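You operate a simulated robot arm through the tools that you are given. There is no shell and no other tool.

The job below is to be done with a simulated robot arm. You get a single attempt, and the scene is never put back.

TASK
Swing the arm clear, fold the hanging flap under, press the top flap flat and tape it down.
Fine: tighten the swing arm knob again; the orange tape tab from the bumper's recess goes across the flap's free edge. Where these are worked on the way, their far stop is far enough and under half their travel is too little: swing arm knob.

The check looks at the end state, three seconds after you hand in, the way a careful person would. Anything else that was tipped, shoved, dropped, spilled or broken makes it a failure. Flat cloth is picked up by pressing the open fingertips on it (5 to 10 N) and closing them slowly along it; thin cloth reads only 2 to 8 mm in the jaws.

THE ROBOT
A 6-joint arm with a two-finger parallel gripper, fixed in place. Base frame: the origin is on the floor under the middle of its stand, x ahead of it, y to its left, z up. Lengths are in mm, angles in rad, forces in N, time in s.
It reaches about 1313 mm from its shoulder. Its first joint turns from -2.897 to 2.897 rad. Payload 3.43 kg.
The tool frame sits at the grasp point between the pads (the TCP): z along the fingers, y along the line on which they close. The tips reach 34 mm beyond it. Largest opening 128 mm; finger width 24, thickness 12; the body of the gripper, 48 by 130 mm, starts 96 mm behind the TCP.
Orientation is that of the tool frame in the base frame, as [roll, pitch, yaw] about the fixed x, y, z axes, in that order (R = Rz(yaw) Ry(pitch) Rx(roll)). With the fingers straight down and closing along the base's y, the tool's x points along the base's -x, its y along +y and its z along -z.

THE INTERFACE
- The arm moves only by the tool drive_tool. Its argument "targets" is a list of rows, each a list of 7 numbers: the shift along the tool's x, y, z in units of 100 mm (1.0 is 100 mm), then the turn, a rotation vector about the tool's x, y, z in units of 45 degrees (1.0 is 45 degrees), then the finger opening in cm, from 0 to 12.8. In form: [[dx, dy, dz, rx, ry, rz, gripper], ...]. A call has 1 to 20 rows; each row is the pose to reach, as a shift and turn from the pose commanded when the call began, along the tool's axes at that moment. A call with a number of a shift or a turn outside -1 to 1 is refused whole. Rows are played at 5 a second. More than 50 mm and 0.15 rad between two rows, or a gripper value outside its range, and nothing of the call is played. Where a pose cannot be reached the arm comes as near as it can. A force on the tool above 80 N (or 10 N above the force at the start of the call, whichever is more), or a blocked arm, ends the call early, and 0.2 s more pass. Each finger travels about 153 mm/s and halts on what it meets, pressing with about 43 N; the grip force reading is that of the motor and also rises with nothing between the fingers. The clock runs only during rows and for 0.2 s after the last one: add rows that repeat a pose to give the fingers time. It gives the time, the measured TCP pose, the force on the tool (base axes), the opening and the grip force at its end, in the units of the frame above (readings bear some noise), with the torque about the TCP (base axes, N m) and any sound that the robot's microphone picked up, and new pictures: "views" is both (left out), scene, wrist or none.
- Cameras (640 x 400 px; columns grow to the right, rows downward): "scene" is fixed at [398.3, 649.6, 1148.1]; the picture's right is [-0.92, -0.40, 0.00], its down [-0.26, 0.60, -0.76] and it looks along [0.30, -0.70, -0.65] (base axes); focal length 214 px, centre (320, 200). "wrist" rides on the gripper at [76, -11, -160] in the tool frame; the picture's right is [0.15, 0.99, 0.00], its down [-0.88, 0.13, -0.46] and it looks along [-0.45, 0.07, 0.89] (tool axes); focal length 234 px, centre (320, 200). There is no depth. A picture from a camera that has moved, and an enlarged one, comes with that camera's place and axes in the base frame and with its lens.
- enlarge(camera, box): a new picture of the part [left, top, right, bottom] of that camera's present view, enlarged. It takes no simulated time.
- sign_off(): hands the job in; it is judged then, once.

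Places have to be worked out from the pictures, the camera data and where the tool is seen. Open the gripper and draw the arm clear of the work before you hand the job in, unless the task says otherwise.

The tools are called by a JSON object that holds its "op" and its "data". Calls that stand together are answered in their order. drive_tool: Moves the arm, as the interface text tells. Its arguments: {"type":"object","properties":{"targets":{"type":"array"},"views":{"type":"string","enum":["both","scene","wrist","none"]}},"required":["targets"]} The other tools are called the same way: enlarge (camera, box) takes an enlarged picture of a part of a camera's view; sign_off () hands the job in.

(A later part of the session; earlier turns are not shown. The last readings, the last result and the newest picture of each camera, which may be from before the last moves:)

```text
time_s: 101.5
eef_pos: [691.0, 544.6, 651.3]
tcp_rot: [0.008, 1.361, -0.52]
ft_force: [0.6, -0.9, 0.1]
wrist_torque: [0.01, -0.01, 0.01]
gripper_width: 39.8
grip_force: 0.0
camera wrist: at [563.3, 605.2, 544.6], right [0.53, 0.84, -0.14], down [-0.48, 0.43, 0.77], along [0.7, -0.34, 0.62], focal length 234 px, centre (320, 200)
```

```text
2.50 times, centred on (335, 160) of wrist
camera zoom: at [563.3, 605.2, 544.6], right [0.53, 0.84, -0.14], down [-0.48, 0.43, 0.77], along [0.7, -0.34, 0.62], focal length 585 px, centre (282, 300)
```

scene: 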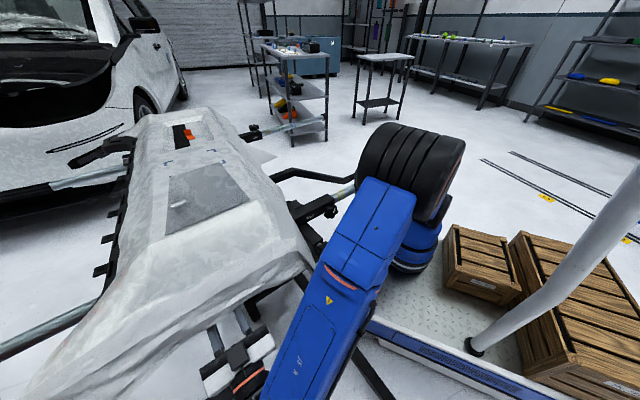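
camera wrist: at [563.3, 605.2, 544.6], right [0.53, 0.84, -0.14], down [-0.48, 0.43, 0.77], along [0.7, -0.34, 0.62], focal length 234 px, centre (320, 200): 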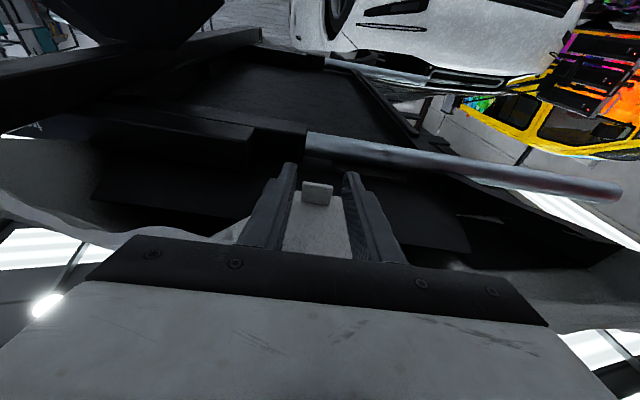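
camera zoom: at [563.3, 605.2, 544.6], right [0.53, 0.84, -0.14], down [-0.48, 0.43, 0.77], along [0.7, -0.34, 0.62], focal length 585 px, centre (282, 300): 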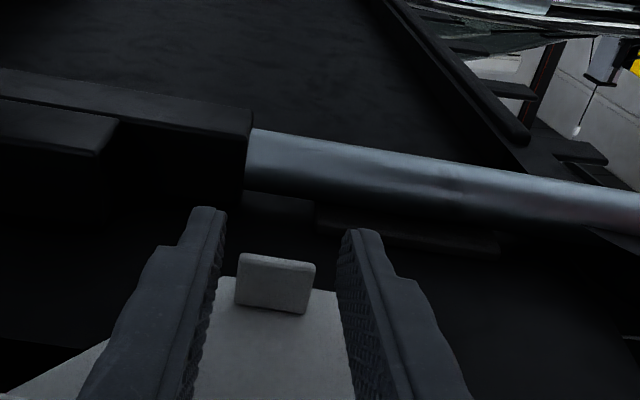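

The flap stayed up: its tab did not follow the fingers down, and it triangulates to z≈690–696, flush under the bumper. I'll lower a bit more and withdraw straight back.

{"op": "drive_tool", "data": {"targets": [[0.1, 0, -0.02, 0, 0, 0, 4.0], [0.2, 0, -0.05, 0, 0, 0, 4.0], [0.15, 0, -0.3, 0, 0, 0, 4.0], [0.1, 0, -0.6, 0, 0, 0, 4.0], [0.06, 0, -0.93, 0, 0, 0, 4.0]], "views": "both"}}

{"op": "enlarge", "data": {"camera": "wrist", "box": [200, 60, 480, 260]}}

{"op": "enlarge", "data": {"camera": "scene", "box": [180, 270, 350, 390]}}

```text
time_s: 102.7
eef_pos: [612.8, 590.5, 626.1]
tcp_rot: [0.01, 1.363, -0.521]
ft_force: [-0.5, 0.2, -0.1]
wrist_torque: [0.01, -0.02, 0.0]
gripper_width: 40.0
grip_force: 0.0
camera wrist: at [486.5, 649.5, 518.4], right [0.53, 0.84, -0.14], down [-0.48, 0.43, 0.77], along [0.7, -0.34, 0.62], focal length 234 px, centre (320, 200)
```

scene: 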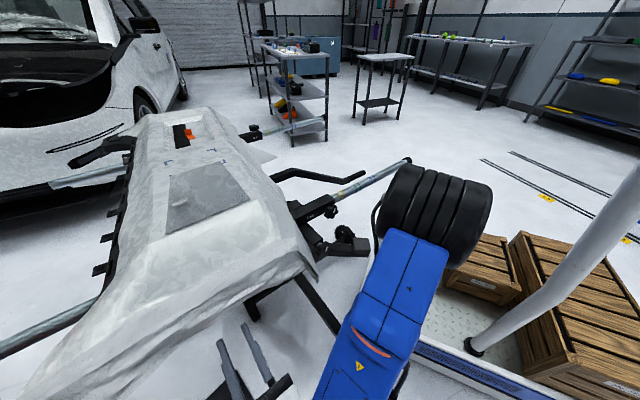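
wrist: 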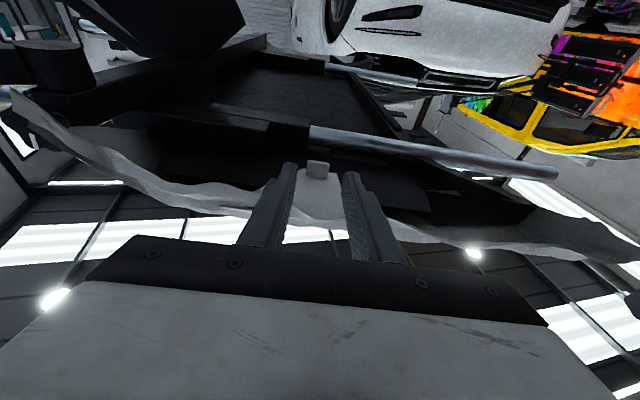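

```text
2.00 times, centred on (340, 160) of wrist
camera zoom: at [486.5, 649.5, 518.4], right [0.53, 0.84, -0.14], down [-0.48, 0.43, 0.77], along [0.7, -0.34, 0.62], focal length 468 px, centre (280, 280)
```

zoom: 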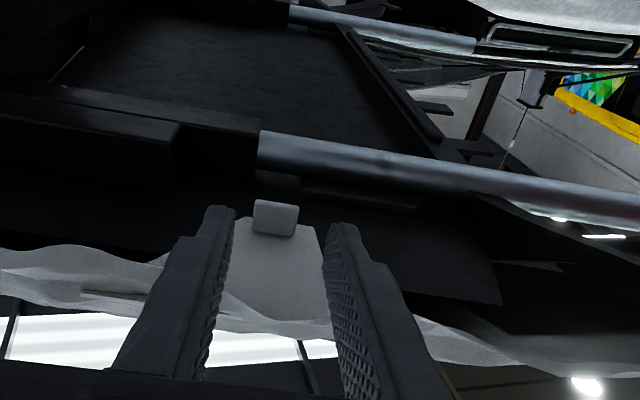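

```text
3.33 times, centred on (265, 330) of scene
camera zoom: at [398.3, 649.6, 1148.1], right [-0.92, -0.4, 0.0], down [-0.26, 0.6, -0.76], along [0.3, -0.7, -0.65], focal length 715 px, centre (503, -233)
```

zoom: 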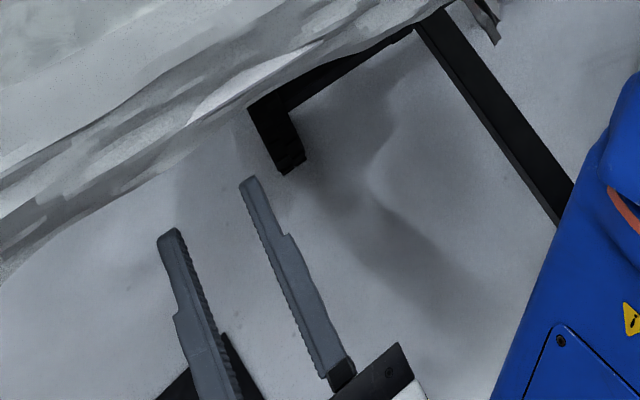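

The hanging flap is folded under and holding. Next I'll back away and climb, turning the tool back to vertical for the top flap.

{"op": "drive_tool", "data": {"targets": [[0, 0, -0.25, 0, 0.09, 0, 3.0], [0, 0, -0.5, 0, 0.18, 0, 2.0], [0, 0, -0.75, 0, 0.267, 0, 1.0], [-0.25, 0, -0.75, 0, 0.4, 0, 0.2], [-0.5, 0, -0.75, 0, 0.55, 0, 0.2], [-0.75, 0, -0.75, 0, 0.7, 0, 0.2], [-1.0, 0, -0.75, 0, 0.85, 0, 0.2], [-1.0, 0, -0.75, 0, 1.0, 0, 0.2]], "views": "none"}}

```text
time_s: 104.5
eef_pos: [531.1, 636.5, 707.7]
tcp_rot: [3.14, 0.991, 2.61]
ft_force: [0.2, 0.6, 0.2]
wrist_torque: [0.0, -0.03, -0.04]
gripper_width: 0.1
grip_force: 32.4
```

{"op": "drive_tool", "data": {"targets": [[-0.17, 0, -0.11, 0, 0.16, 0, 0.2], [-0.34, 0, -0.22, 0, 0.32, 0, 0.2], [-0.5, 0, -0.33, 0, 0.48, 0, 0.2], [-0.67, 0, -0.44, 0, 0.64, 0, 0.2], [-0.836, 0, -0.548, 0, 0.8, 0, 0.2]], "views": "none"}}

{"op": "drive_tool", "data": {"targets": [[-0.2, 0, -0.3, 0, 0.15, 0, 0.2], [-0.35, 0, -0.6, 0, 0.3, 0, 0.2], [-0.5, 0, -0.9, 0, 0.46, 0, 0.2]], "views": "both"}}

```text
time_s: 105.7
eef_pos: [529.5, 638.2, 807.4]
tcp_rot: [3.138, 0.363, 2.612]
ft_force: [-1.3, -0.4, -0.9]
wrist_torque: [0.0, -0.02, -0.02]
gripper_width: 0.0
grip_force: 33.3
```

```text
time_s: 106.5
eef_pos: [543.8, 630.7, 909.9]
tcp_rot: [3.139, 0.001, 2.613]
ft_force: [1.3, 0.7, 0.6]
wrist_torque: [-0.02, 0.01, -0.01]
gripper_width: 0.2
grip_force: 32.8
camera wrist: at [471.9, 658.0, 1069.6], right [0.37, 0.93, 0.0], down [0.82, -0.33, 0.46], along [0.42, -0.17, -0.89], focal length 234 px, centre (320, 200)
```

scene: 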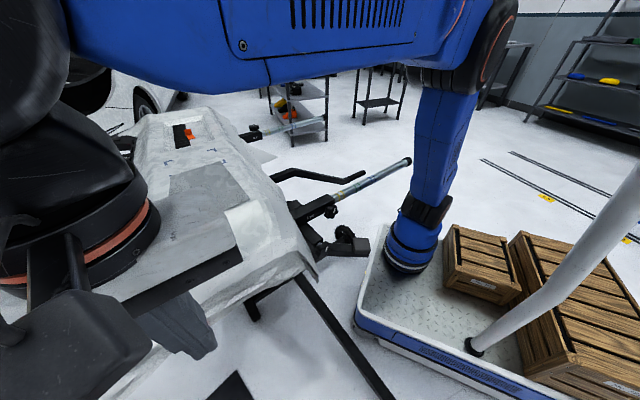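
wrist: 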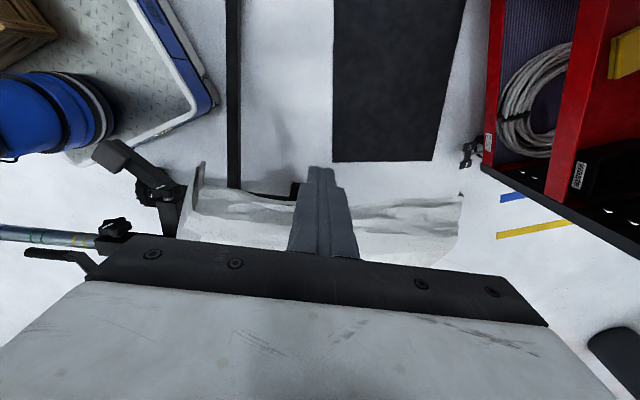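

The near end is clear and the fold looks good from above too. I'll move along the bumper at z≈905 toward the upright top flap, staying on its near side.

{"op": "drive_tool", "data": {"targets": [[-0.25, -0.1, 0, 0, 0, 0, 0.2], [-0.5, -0.2, 0, 0, 0, 0, 0.2], [-0.75, -0.3, 0, 0, 0, 0, 0.2], [-1.0, -0.4, 0, 0, 0, 0, 0.2]], "views": "none"}}

{"op": "drive_tool", "data": {"targets": [[-0.25, -0.1, 0, 0, 0, 0, 0.2], [-0.5, -0.2, 0, 0, 0, 0, 0.2], [-0.75, -0.3, 0, 0, 0, 0, 0.2], [-1.0, -0.38, 0, 0, 0, 0, 0.2]], "views": "both"}}

{"op": "enlarge", "data": {"camera": "scene", "box": [140, 110, 300, 250]}}

```text
time_s: 107.5
eef_pos: [608.5, 546.0, 909.3]
tcp_rot: [3.14, 0.003, 2.612]
ft_force: [0.0, -0.1, -0.3]
wrist_torque: [-0.03, 0.0, -0.01]
gripper_width: 0.0
grip_force: 32.6
```

```text
time_s: 108.5
eef_pos: [674.7, 462.5, 909.3]
tcp_rot: [3.14, 0.003, 2.612]
ft_force: [0.1, 0.1, 0.4]
wrist_torque: [-0.03, 0.04, 0.0]
gripper_width: 0.0
grip_force: 32.9
camera wrist: at [603.9, 489.7, 1069.6], right [0.37, 0.93, 0.0], down [0.82, -0.33, 0.46], along [0.43, -0.17, -0.89], focal length 234 px, centre (320, 200)
```

scene: 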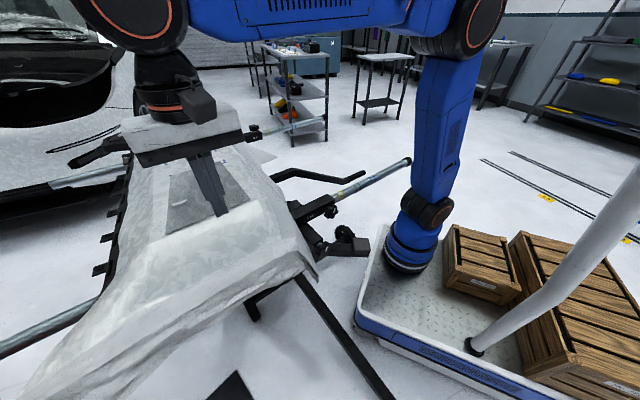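
wrist: 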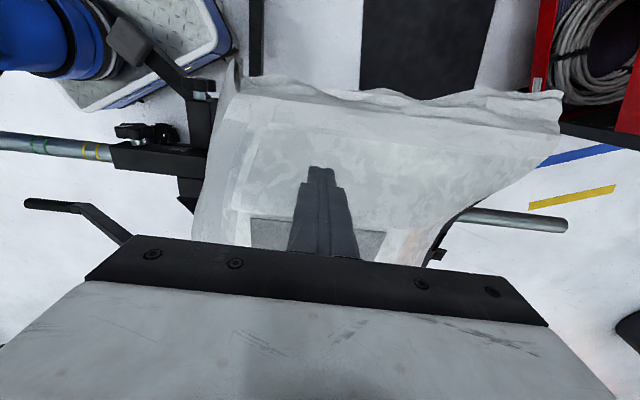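

```text
2.86 times, centred on (220, 180) of scene
camera zoom: at [398.3, 649.6, 1148.1], right [-0.92, -0.4, 0.0], down [-0.26, 0.6, -0.76], along [0.3, -0.7, -0.65], focal length 613 px, centre (606, 257)
```

zoom: 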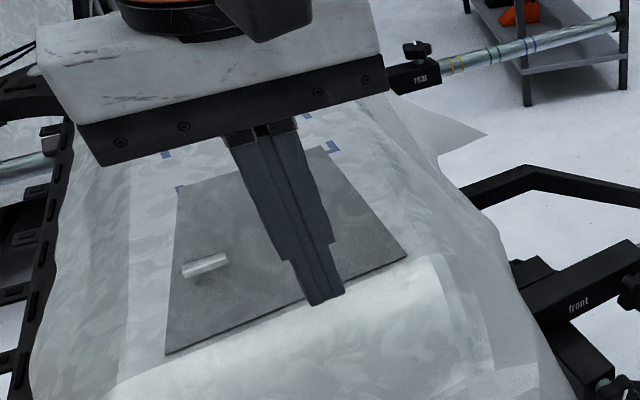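

I'm in front of the flap at lateral ≈738 with the tips at z≈875. I'll advance to just before contact.

{"op": "drive_tool", "data": {"targets": [[-0.25, 0, 0.01, 0, 0, 0, 0.2], [-0.5, 0, 0.02, 0, 0, 0, 0.2], [-0.75, 0, 0.04, 0, 0, 0, 0.2], [-1.0, 0, 0.05, 0, 0, 0, 0.2]], "views": "both"}}

{"op": "enlarge", "data": {"camera": "scene", "box": [140, 110, 300, 250]}}

```text
time_s: 109.5
eef_pos: [762.1, 410.6, 907.5]
tcp_rot: [3.141, 0.002, 2.614]
ft_force: [0.0, -0.1, 0.4]
wrist_torque: [-0.01, -0.05, -0.01]
gripper_width: 0.2
grip_force: 32.8
camera wrist: at [691.1, 439.0, 1066.8], right [0.37, 0.93, 0.0], down [0.82, -0.33, 0.46], along [0.43, -0.17, -0.89], focal length 234 px, centre (320, 200)
```

scene: 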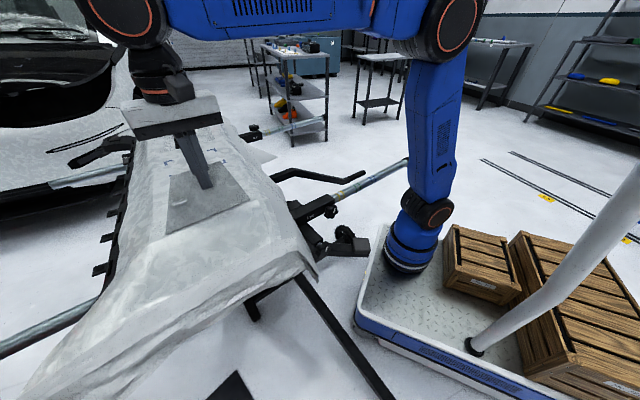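
wrist: 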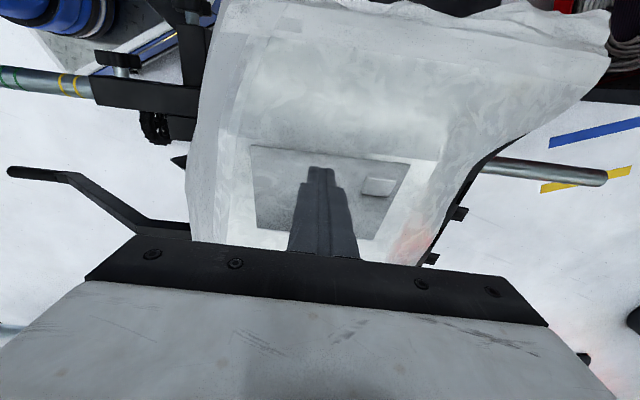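

```text
2.86 times, centred on (220, 180) of scene
camera zoom: at [398.3, 649.6, 1148.1], right [-0.92, -0.4, 0.0], down [-0.26, 0.6, -0.76], along [0.3, -0.7, -0.65], focal length 613 px, centre (606, 257)
```

zoom: 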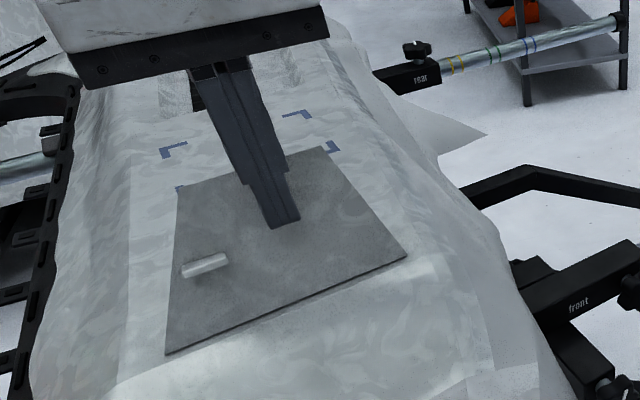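

The finger sits just in front of the flap. I'll push it over along an arc toward +n while descending.

{"op": "drive_tool", "data": {"targets": [[-0.156, 0, 0.025, 0, 0, 0, 0.2], [-0.25, 0, 0.062, 0, 0, 0, 0.2], [-0.313, 0, 0.095, 0, 0, 0, 0.2], [-0.373, 0, 0.135, 0, 0, 0, 0.2], [-0.43, 0, 0.18, 0, 0, 0, 0.2], [-0.483, 0, 0.225, 0, 0, 0, 0.2]], "views": "both"}}

{"op": "enlarge", "data": {"camera": "scene", "box": [140, 110, 300, 250]}}

```text
time_s: 110.9
eef_pos: [804.1, 386.0, 883.3]
tcp_rot: [3.14, 0.003, 2.612]
ft_force: [-0.5, 0.2, 0.2]
wrist_torque: [-0.03, -0.01, 0.0]
gripper_width: 0.0
grip_force: 33.2
camera wrist: at [733.5, 413.3, 1043.1], right [0.37, 0.93, 0.0], down [0.82, -0.33, 0.46], along [0.43, -0.17, -0.89], focal length 234 px, centre (320, 200)
```

scene: 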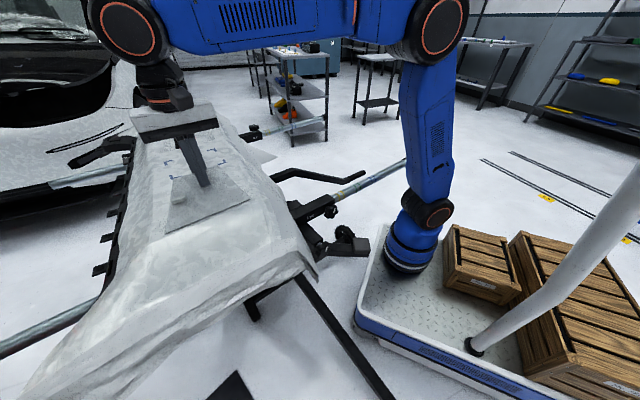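
wrist: 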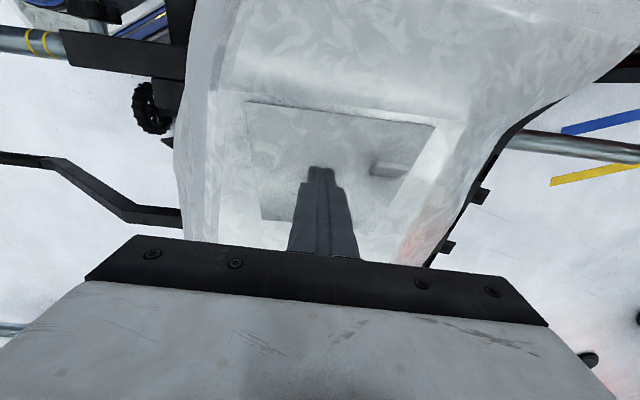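

```text
2.86 times, centred on (220, 180) of scene
camera zoom: at [398.3, 649.6, 1148.1], right [-0.92, -0.4, 0.0], down [-0.26, 0.6, -0.76], along [0.3, -0.7, -0.65], focal length 613 px, centre (606, 257)
```

zoom: 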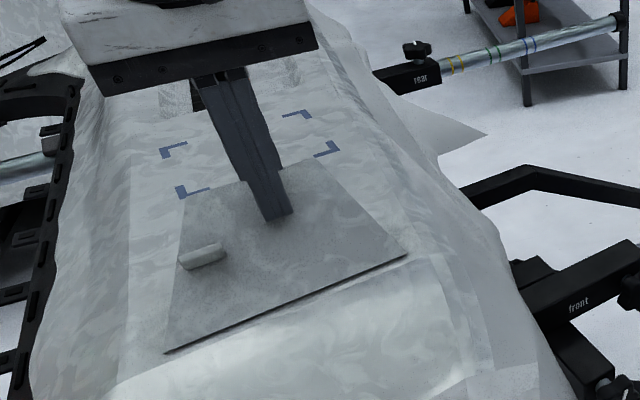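

The flap is at about 45° and following. I'll continue the arc down toward the surface.

{"op": "drive_tool", "data": {"targets": [[-0.05, 0, 0.055, 0, 0, 0, 0.2], [-0.092, 0, 0.11, 0, 0, 0, 0.2], [-0.13, 0, 0.17, 0, 0, 0, 0.2], [-0.163, 0, 0.233, 0, 0, 0, 0.2], [-0.19, 0, 0.3, 0, 0, 0, 0.2], [-0.212, 0, 0.368, 0, 0, 0, 0.2], [-0.225, 0, 0.42, 0, 0, 0, 0.2]], "views": "both"}}

{"op": "enlarge", "data": {"camera": "scene", "box": [140, 110, 300, 250]}}

```text
time_s: 112.5
eef_pos: [825.0, 375.2, 841.8]
tcp_rot: [3.14, 0.002, 2.612]
ft_force: [0.3, -0.3, 0.3]
wrist_torque: [0.04, -0.03, -0.04]
gripper_width: 0.0
grip_force: 32.8
camera wrist: at [753.2, 402.1, 1001.3], right [0.37, 0.93, 0.0], down [0.82, -0.33, 0.46], along [0.43, -0.17, -0.89], focal length 234 px, centre (320, 200)
```

scene: 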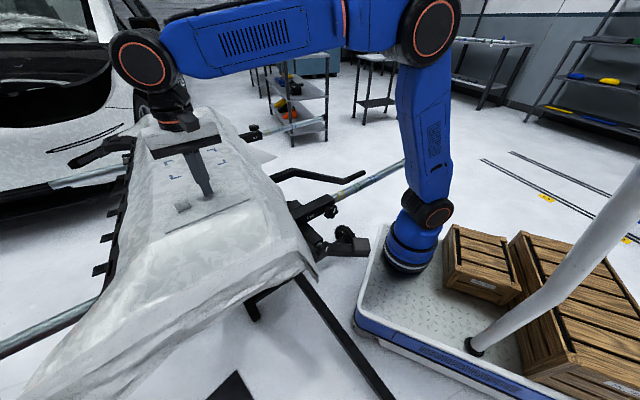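
wrist: 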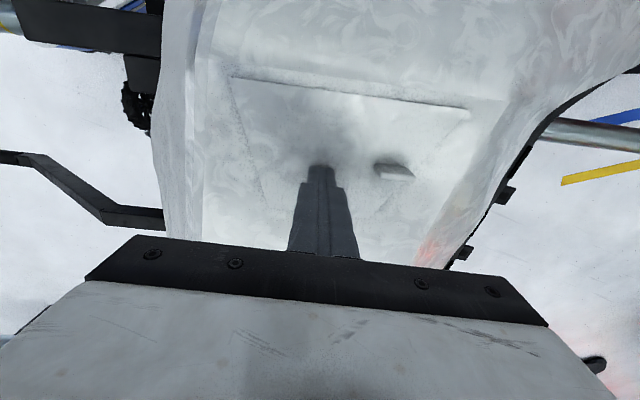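

```text
2.86 times, centred on (220, 180) of scene
camera zoom: at [398.3, 649.6, 1148.1], right [-0.92, -0.4, 0.0], down [-0.26, 0.6, -0.76], along [0.3, -0.7, -0.65], focal length 613 px, centre (606, 257)
```

zoom: 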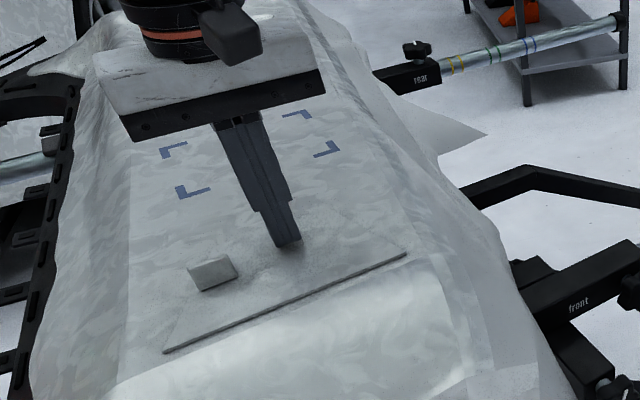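

The flap is nearly flat. I'll press down in 2 mm steps until a contact force builds.

{"op": "drive_tool", "data": {"targets": [[0, 0, 0.02, 0, 0, 0, 0.2], [0, 0, 0.04, 0, 0, 0, 0.2], [0, 0, 0.06, 0, 0, 0, 0.2]], "views": "none"}}

```text
time_s: 113.3
eef_pos: [823.8, 375.1, 836.1]
tcp_rot: [3.141, 0.004, 2.613]
ft_force: [-0.2, -1.1, 2.1]
wrist_torque: [0.0, 0.02, 0.01]
gripper_width: 0.0
grip_force: 33.2
```

{"op": "drive_tool", "data": {"targets": [[0, 0, 0.015, 0, 0, 0, 0.2], [0, 0, 0.03, 0, 0, 0, 0.2]], "views": "none"}}

```text
time_s: 113.9
eef_pos: [824.5, 374.7, 834.3]
tcp_rot: [3.135, 0.006, 2.614]
ft_force: [6.5, 7.4, 24.2]
wrist_torque: [0.42, 0.03, -0.12]
gripper_width: 0.0
grip_force: 32.7
```

Contact: 24 N with the tip at z≈800, so the flap is pressed flat there. I'll hold a moment, lift and inspect.

{"op": "drive_tool", "data": {"targets": [[0, 0, 0, 0, 0, 0, 0.2], [0, 0, 0, 0, 0, 0, 0.2], [0, 0, -0.2, 0, 0, 0, 0.2], [0, 0, -0.5, 0, 0, 0, 0.2], [0.2, 0, -0.9, 0, 0, 0, 0.2], [0.5, 0, -1.0, 0, 0, 0, 0.2]], "views": "both"}}

{"op": "enlarge", "data": {"camera": "scene", "box": [140, 110, 300, 250]}}

{"op": "enlarge", "data": {"camera": "wrist", "box": [180, 60, 500, 260]}}

```text
time_s: 115.3
eef_pos: [780.2, 400.2, 932.1]
tcp_rot: [-3.141, 0.003, 2.61]
ft_force: [0.4, 0.1, -0.4]
wrist_torque: [0.0, 0.04, 0.02]
gripper_width: 0.0
grip_force: 33.0
camera wrist: at [709.8, 427.8, 1093.0], right [0.37, 0.93, 0.0], down [0.82, -0.33, 0.46], along [0.42, -0.17, -0.89], focal length 234 px, centre (320, 200)
```

scene: 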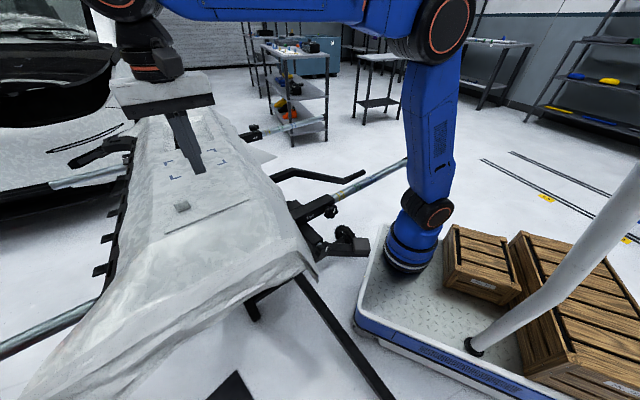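
wrist: 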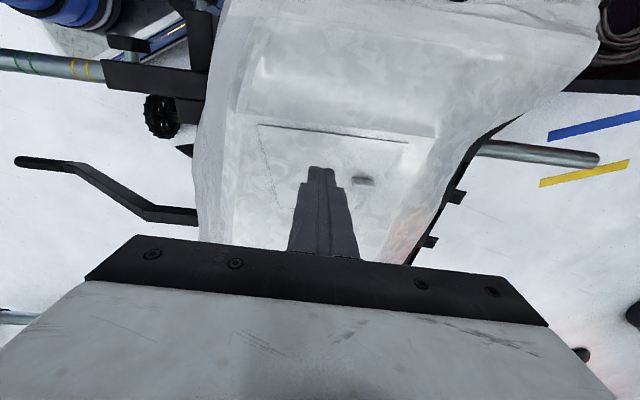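

```text
2.86 times, centred on (220, 180) of scene
camera zoom: at [398.3, 649.6, 1148.1], right [-0.92, -0.4, 0.0], down [-0.26, 0.6, -0.76], along [0.3, -0.7, -0.65], focal length 613 px, centre (606, 257)
```

zoom: 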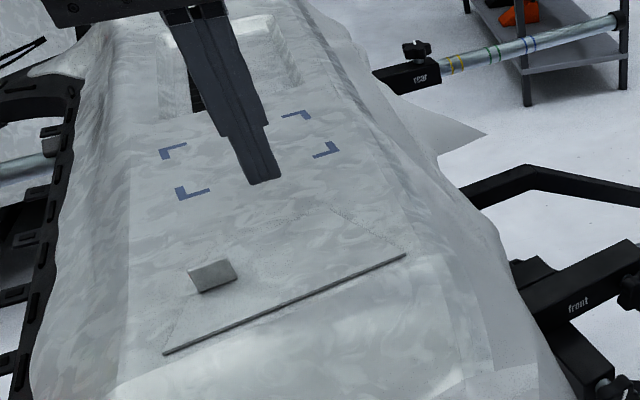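

```text
2.00 times, centred on (340, 160) of wrist
camera zoom: at [709.8, 427.8, 1093.0], right [0.37, 0.93, 0.0], down [0.82, -0.33, 0.46], along [0.42, -0.17, -0.89], focal length 468 px, centre (280, 280)
```

zoom: 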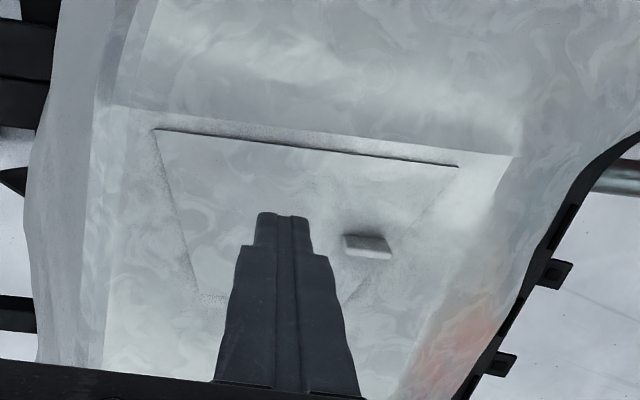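

The flap lies flat, with its outline and upright tab visible; its free edge triangulates to n≈567, around [839,312]–[882,409]. Now I'll fly along the bumper toward the recess to look at the orange tape tab.

{"op": "drive_tool", "data": {"targets": [[-0.25, 0, -0.1, 0, 0, 0, 3], [-0.5, 0, -0.2, 0, 0, 0, 6], [-0.75, -0.05, -0.2, 0, 0, 0, 6], [-1.0, -0.1, -0.2, 0, 0, 0, 6]], "views": "none"}}

{"op": "drive_tool", "data": {"targets": [[-0.25, 0, 0, 0, 0, 0, 6], [-0.5, -0.05, 0, 0, 0, 0, 6], [-0.75, -0.1, 0, 0, 0, 0, 6], [-1.0, -0.15, 0, 0, 0, 0, 6]], "views": "none"}}

{"op": "drive_tool", "data": {"targets": [[-0.25, 0, 0, 0, 0, 0, 6], [-0.5, -0.05, 0, 0, 0, 0, 6], [-0.75, -0.1, 0, 0, 0, 0, 6], [-1.0, -0.15, 0, 0, 0, 0, 6]], "views": "both"}}

```text
time_s: 116.3
eef_pos: [861.2, 340.9, 953.7]
tcp_rot: [3.138, 0.001, 2.611]
ft_force: [-0.3, -0.3, -0.4]
wrist_torque: [0.03, -0.02, 0.03]
gripper_width: 59.9
grip_force: 0.0
```

```text
time_s: 117.3
eef_pos: [939.3, 276.6, 952.8]
tcp_rot: [3.141, 0.004, 2.613]
ft_force: [0.3, -0.5, 0.6]
wrist_torque: [0.0, 0.0, -0.01]
gripper_width: 60.1
grip_force: 0.0
```

```text
time_s: 118.3
eef_pos: [1017.1, 214.4, 954.2]
tcp_rot: [3.139, 0.002, 2.613]
ft_force: [-0.1, -0.7, 0.4]
wrist_torque: [-0.02, -0.02, 0.01]
gripper_width: 59.7
grip_force: 0.1
camera wrist: at [946.6, 241.1, 1113.5], right [0.37, 0.93, 0.0], down [0.82, -0.33, 0.46], along [0.43, -0.17, -0.89], focal length 234 px, centre (320, 200)
```

scene: 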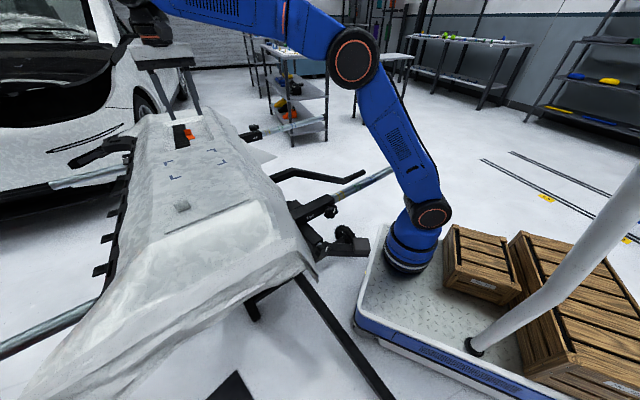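
wrist: 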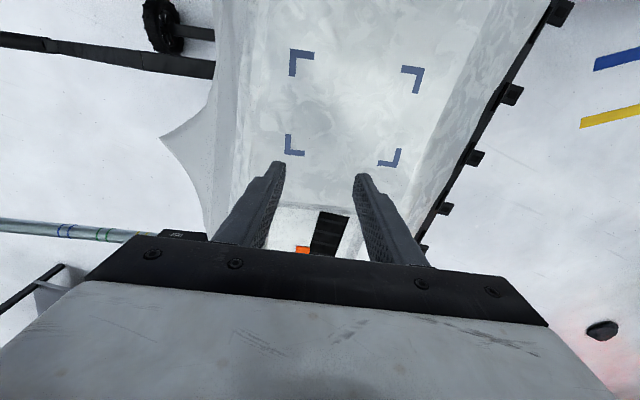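

The recess with the orange tab is just ahead. I'll continue about 150 mm further along.

{"op": "drive_tool", "data": {"targets": [[-0.25, 0, 0, 0, 0, 0, 6], [-0.5, 0, 0, 0, 0, 0, 6], [-0.75, 0, 0, 0, 0, 0, 6], [-1.0, 0, 0, 0, 0, 0, 6]], "views": "none"}}

{"op": "drive_tool", "data": {"targets": [[-0.25, 0, 0, 0, 0, 0, 6], [-0.5, 0, 0, 0, 0, 0, 6], [-0.75, 0, 0, 0, 0, 0, 6]], "views": "both"}}

{"op": "enlarge", "data": {"camera": "wrist", "box": [200, 60, 440, 240]}}

{"op": "enlarge", "data": {"camera": "scene", "box": [140, 100, 240, 180]}}

```text
time_s: 119.3
eef_pos: [1104.5, 165.4, 953.7]
tcp_rot: [3.14, 0.005, 2.613]
ft_force: [0.4, -0.2, 0.1]
wrist_torque: [-0.01, -0.06, -0.02]
gripper_width: 60.0
grip_force: 0.0
```

```text
time_s: 120.1
eef_pos: [1134.0, 127.0, 936.4]
tcp_rot: [3.138, 0.007, 2.615]
ft_force: [0.0, -0.8, -1.1]
wrist_torque: [-0.01, 0.0, -0.01]
gripper_width: 60.0
grip_force: 0.1
out of reach, approached as far as the arm can: row 1, 2, 3
camera wrist: at [1062.6, 154.4, 1097.1], right [0.37, 0.93, 0.0], down [0.82, -0.33, 0.46], along [0.43, -0.17, -0.89], focal length 234 px, centre (320, 200)
```

scene: 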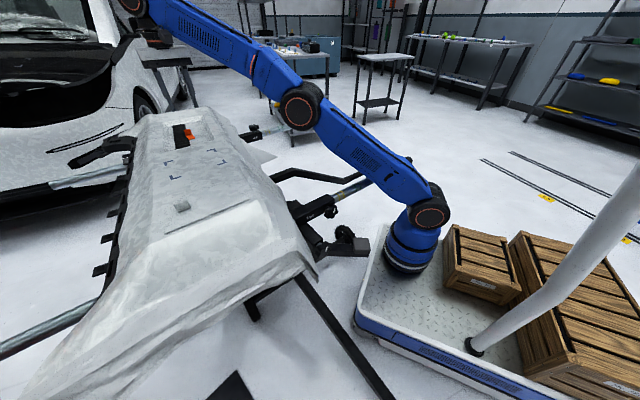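
wrist: 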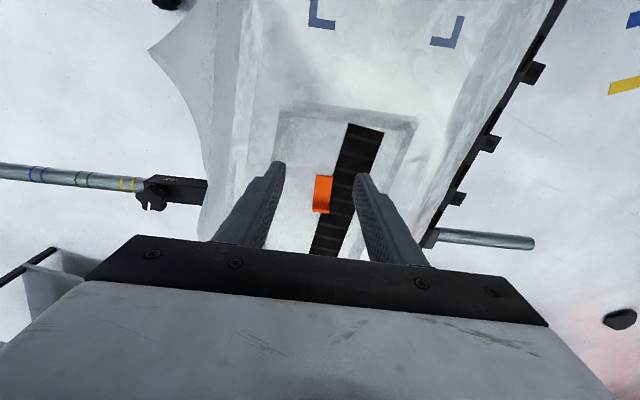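

```text
2.22 times, centred on (320, 150) of wrist
camera zoom: at [1062.6, 154.4, 1097.1], right [0.37, 0.93, 0.0], down [0.82, -0.33, 0.46], along [0.43, -0.17, -0.89], focal length 520 px, centre (320, 311)
```

zoom: 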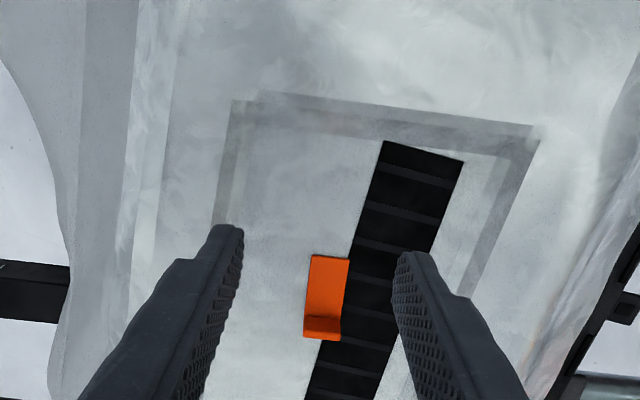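

```text
5.00 times, centred on (190, 140) of scene
camera zoom: at [398.3, 649.6, 1148.1], right [-0.92, -0.4, 0.0], down [-0.26, 0.6, -0.76], along [0.3, -0.7, -0.65], focal length 1072 px, centre (970, 500)
```

zoom: 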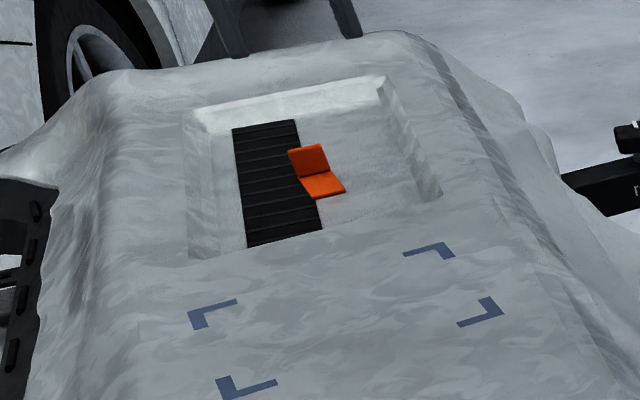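

The arm is near its reach limit at this height, but lower positions will be reachable. The tape tab lies flat from n≈965–1012 (about 47×30 mm, z≈780), with an upright grip plate at its far end (n≈1012, up to z≈806). I need the fingers closing along the bumper axis, so I'll yaw the tool 90° in two steps while dropping slightly.

{"op": "drive_tool", "data": {"targets": [[0.1, 0, 0.1, 0, 0, -0.17, 4], [0.2, 0, 0.2, 0, 0, -0.34, 4], [0.3, 0, 0.3, 0, 0, -0.51, 4], [0.3, 0, 0.4, 0, 0, -0.68, 4], [0.3, 0, 0.4, 0, 0, -0.85, 4], [0.3, 0, 0.4, 0, 0, -1.0, 4]], "views": "none"}}

{"op": "drive_tool", "data": {"targets": [[0, 0, 0, 0, 0, -0.17, 4], [0, 0, 0, 0, 0, -0.34, 4], [0, 0, 0, 0, 0, -0.51, 4], [0, 0, 0, 0, 0, -0.68, 4], [0, 0, 0, 0, 0, -0.85, 4], [0, 0, 0, 0, 0, -1.0, 4]], "views": "both"}}

```text
time_s: 121.5
eef_pos: [1109.6, 141.2, 896.8]
tcp_rot: [-3.14, 0.004, -2.885]
ft_force: [0.0, 0.0, -0.1]
wrist_torque: [0.0, 0.04, 0.01]
gripper_width: 39.9
grip_force: 0.0
```

```text
time_s: 122.9
eef_pos: [1110.0, 140.6, 896.5]
tcp_rot: [-3.138, 0.002, -2.099]
ft_force: [0.4, 0.0, -0.4]
wrist_torque: [0.0, 0.02, -0.01]
gripper_width: 39.8
grip_force: 0.1
camera wrist: at [1081.3, 68.3, 1056.5], right [-0.93, 0.37, 0.0], down [0.33, 0.83, 0.46], along [0.17, 0.42, -0.89], focal length 234 px, centre (320, 200)
```

scene: 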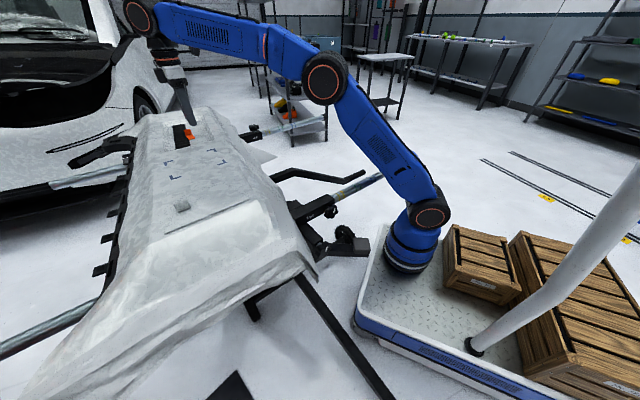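
wrist: 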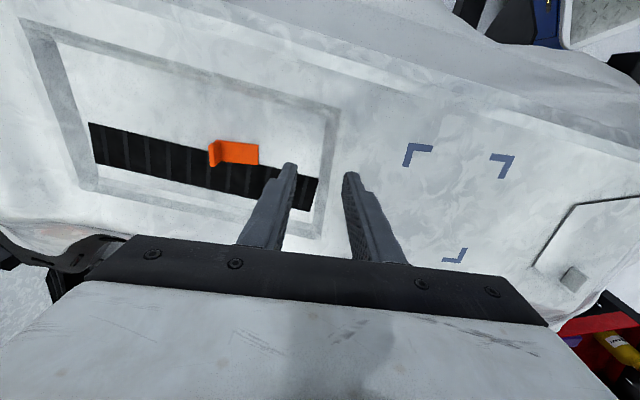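

The tape, recess, marks and the flattened flap are all in view. I'll zoom in on the tape.

{"op": "enlarge", "data": {"camera": "wrist", "box": [170, 100, 330, 220]}}

{"op": "enlarge", "data": {"camera": "wrist", "box": [400, 120, 640, 320]}}

```text
3.33 times, centred on (250, 160) of wrist
camera zoom: at [1081.3, 68.3, 1056.5], right [-0.93, 0.37, 0.0], down [0.33, 0.83, 0.46], along [0.17, 0.42, -0.89], focal length 781 px, centre (553, 333)
```

zoom: 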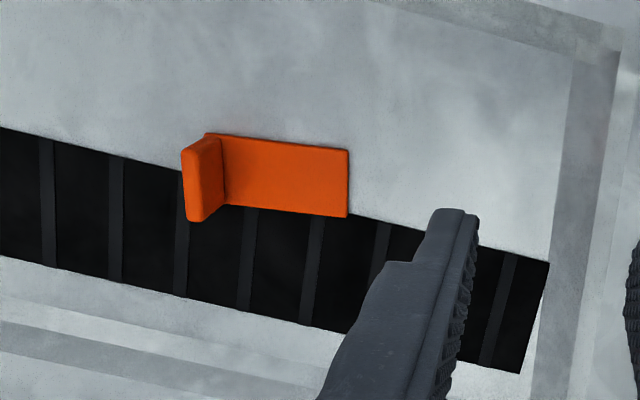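

```text
2.00 times, centred on (520, 220) of wrist
camera zoom: at [1081.3, 68.3, 1056.5], right [-0.93, 0.37, 0.0], down [0.33, 0.83, 0.46], along [0.17, 0.42, -0.89], focal length 468 px, centre (-80, 160)
```

zoom: 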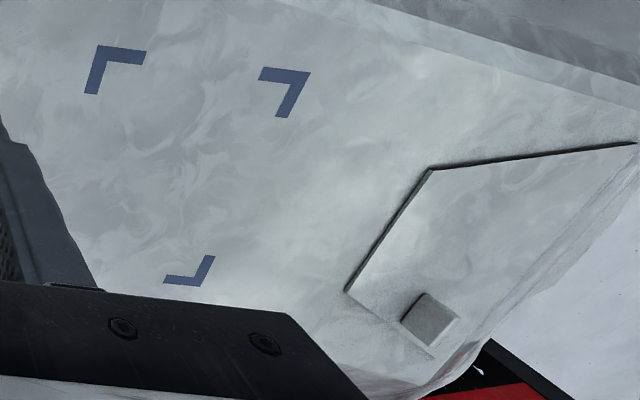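

The tape piece is clear: a flat part about 46×25 mm at lateral 679–704, with an upright plate at n≈1010 reaching z≈805. The flap's free edge is at n≈567.5, lateral 689–790. I'll move over the upright plate with the tips just above it.

{"op": "drive_tool", "data": {"targets": [[-0.05, -0.1, 0.12, 0, 0, 0, 4], [-0.1, -0.2, 0.24, 0, 0, 0, 4], [-0.14, -0.3, 0.36, 0, 0, 0, 4], [-0.14, -0.5, 0.42, 0, 0, 0, 4], [-0.14, -0.7, 0.42, 0, 0, 0, 4], [-0.14, -0.9, 0.42, 0, 0, 0, 4]], "views": "wrist"}}

{"op": "enlarge", "data": {"camera": "wrist", "box": [220, 60, 420, 210]}}

```text
time_s: 124.5
eef_pos: [1171.9, 101.2, 891.5]
tcp_rot: [-3.106, 0.023, -2.102]
ft_force: [-1.5, -1.5, 1.5]
wrist_torque: [0.15, -0.18, -0.01]
gripper_width: 39.8
grip_force: 0.0
out of reach, approached as far as the arm can: row 6
stopped in row 6: the arm was blocked; the commanded pose is now the measured one
camera wrist: at [1137.0, 27.5, 1050.1], right [-0.93, 0.38, -0.04], down [0.31, 0.82, 0.47], along [0.21, 0.43, -0.88], focal length 234 px, centre (320, 200)
```

wrist: 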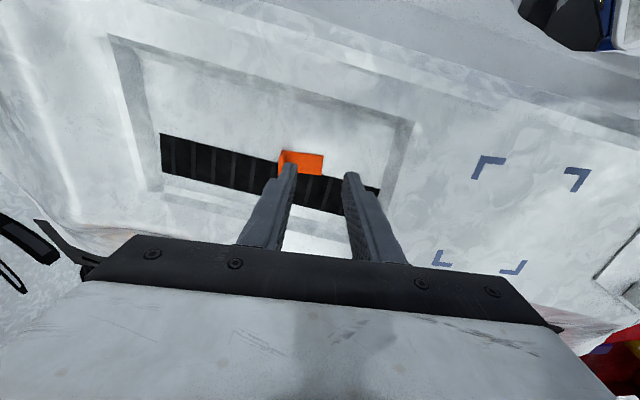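

```text
2.67 times, centred on (320, 135) of wrist
camera zoom: at [1137.0, 27.5, 1050.1], right [-0.93, 0.38, -0.04], down [0.31, 0.82, 0.47], along [0.21, 0.43, -0.88], focal length 624 px, centre (320, 373)
```

zoom: 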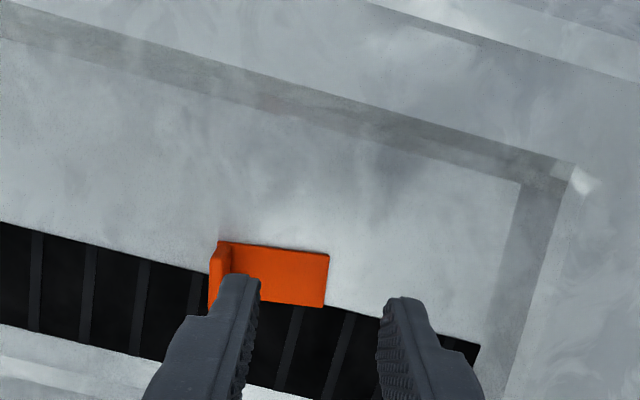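

A vertical tool can't quite get there: the arm stalled at [1172,101,891] with no load. If I tilt the tool 35° sideways, about the closing axis, the wrist comes back toward the robot while the finger pads stay parallel to the plate. I'll back off 30 mm and apply that tilt.

{"op": "drive_tool", "data": {"targets": [[0, 0.1, 0, -0.01, 0, 0, 4], [0, 0.2, 0, -0.02, -0.1, 0, 4], [0, 0.3, 0, -0.03, -0.25, 0, 4], [0, 0.3, 0, -0.045, -0.4, 0, 4], [0, 0.3, 0, -0.045, -0.55, 0, 4], [0, 0.3, 0, -0.045, -0.68, 0, 4], [0, 0.3, 0, -0.045, -0.75, 0, 4]], "views": "both"}}

```text
time_s: 126.1
eef_pos: [1164.2, 114.6, 861.9]
tcp_rot: [3.119, 0.601, -2.106]
ft_force: [-0.2, -0.9, -0.5]
wrist_torque: [0.03, -0.02, 0.02]
gripper_width: 39.7
grip_force: 0.0
camera wrist: at [1100.3, -27.1, 951.3], right [-0.92, 0.39, -0.06], down [0.14, 0.46, 0.88], along [0.37, 0.8, -0.48], focal length 234 px, centre (320, 200)
```

scene: 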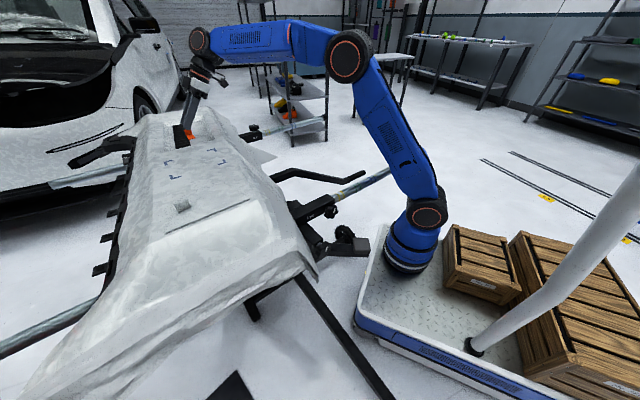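
wrist: 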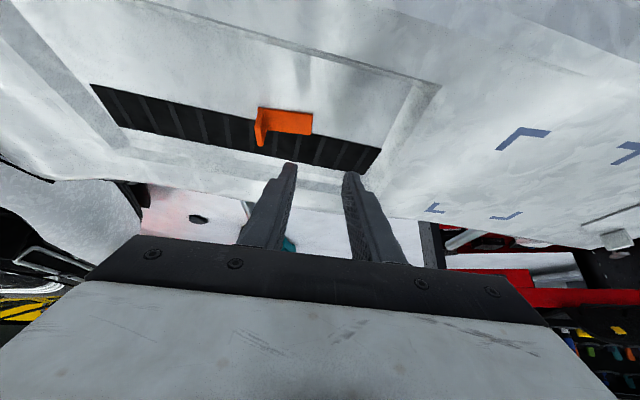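

The arm now has slack and the pads stay parallel to the plate. I'll zoom in to align with the plate.

{"op": "enlarge", "data": {"camera": "wrist", "box": [210, 70, 410, 220]}}

{"op": "enlarge", "data": {"camera": "scene", "box": [140, 60, 260, 160]}}

```text
2.67 times, centred on (310, 145) of wrist
camera zoom: at [1100.3, -27.1, 951.3], right [-0.92, 0.39, -0.06], down [0.14, 0.46, 0.88], along [0.37, 0.8, -0.48], focal length 624 px, centre (347, 347)
```

zoom: 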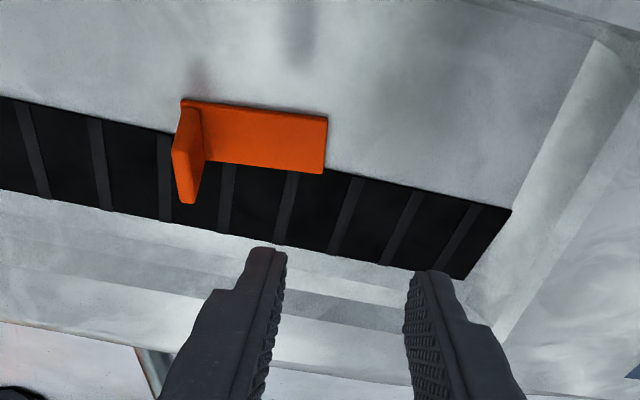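

```text
4.00 times, centred on (200, 110) of scene
camera zoom: at [398.3, 649.6, 1148.1], right [-0.92, -0.4, 0.0], down [-0.26, 0.6, -0.76], along [0.3, -0.7, -0.65], focal length 858 px, centre (800, 560)
```

zoom: 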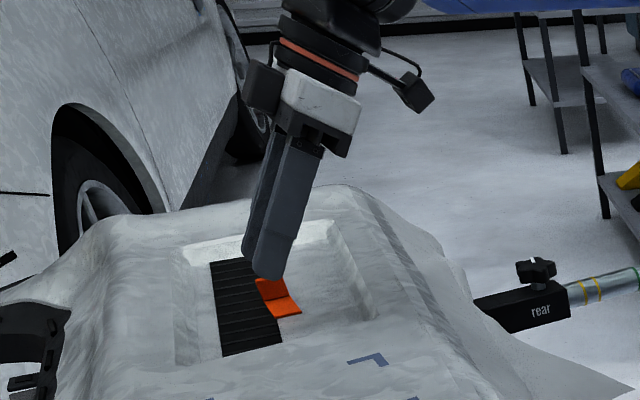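

The plate base sits at n≈1008, lateral 682–706, top z≈803. I'll move so the fingers straddle it from above, tips still about 12 mm clear, and fix a 1° roll error.

{"op": "drive_tool", "data": {"targets": [[0.03, -0.15, 0.02, 0.01, 0, 0, 3.6], [0.05, -0.3, 0.04, 0.02, 0, 0, 3.6], [0.08, -0.45, 0.06, 0.029, 0, 0, 3.6], [0.103, -0.599, 0.086, 0.029, 0, 0, 3.6], [0.103, -0.599, 0.086, 0.029, 0, 0, 3.6]], "views": "both"}}

{"op": "enlarge", "data": {"camera": "wrist", "box": [210, 70, 410, 220]}}

{"op": "enlarge", "data": {"camera": "scene", "box": [160, 90, 240, 160]}}

```text
time_s: 127.3
eef_pos: [1215.4, 81.1, 848.8]
tcp_rot: [3.139, 0.601, -2.106]
ft_force: [-0.5, -0.3, -0.1]
wrist_torque: [0.0, -0.01, 0.0]
gripper_width: 35.8
grip_force: 0.0
camera wrist: at [1148.0, -57.6, 937.8], right [-0.91, 0.4, -0.08], down [0.13, 0.47, 0.87], along [0.39, 0.79, -0.48], focal length 234 px, centre (320, 200)
```

scene: 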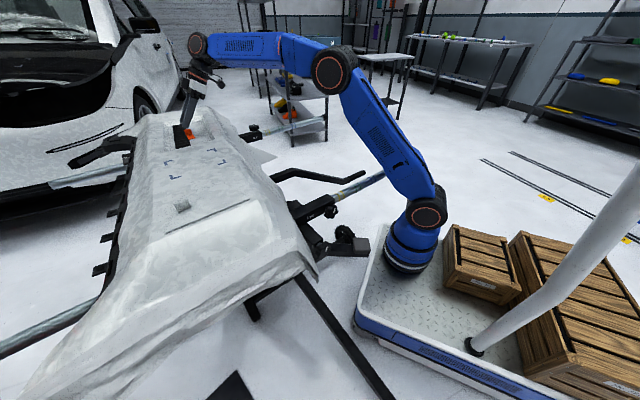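
wrist: 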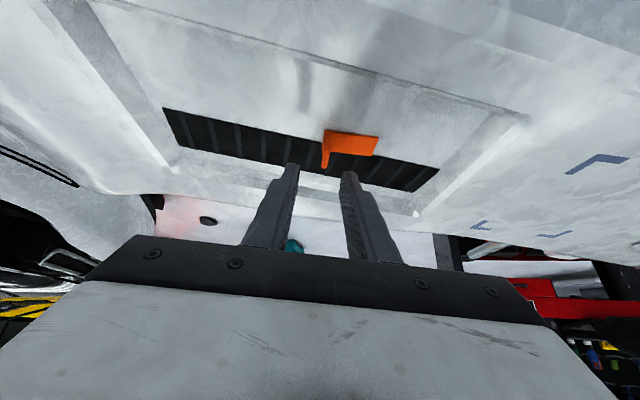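

```text
2.67 times, centred on (310, 145) of wrist
camera zoom: at [1148.0, -57.6, 937.8], right [-0.91, 0.4, -0.08], down [0.13, 0.47, 0.87], along [0.39, 0.79, -0.48], focal length 624 px, centre (347, 347)
```

zoom: 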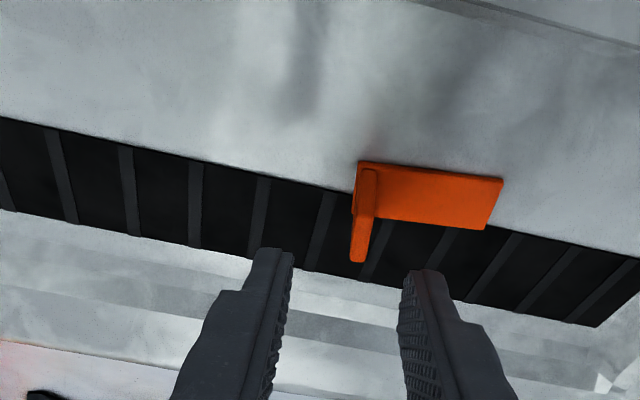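

```text
5.71 times, centred on (200, 125) of scene
camera zoom: at [398.3, 649.6, 1148.1], right [-0.92, -0.4, 0.0], down [-0.26, 0.6, -0.76], along [0.3, -0.7, -0.65], focal length 1226 px, centre (1006, 629)
```

zoom: 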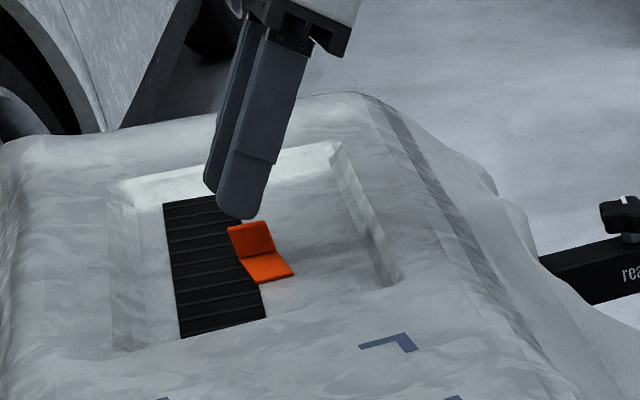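

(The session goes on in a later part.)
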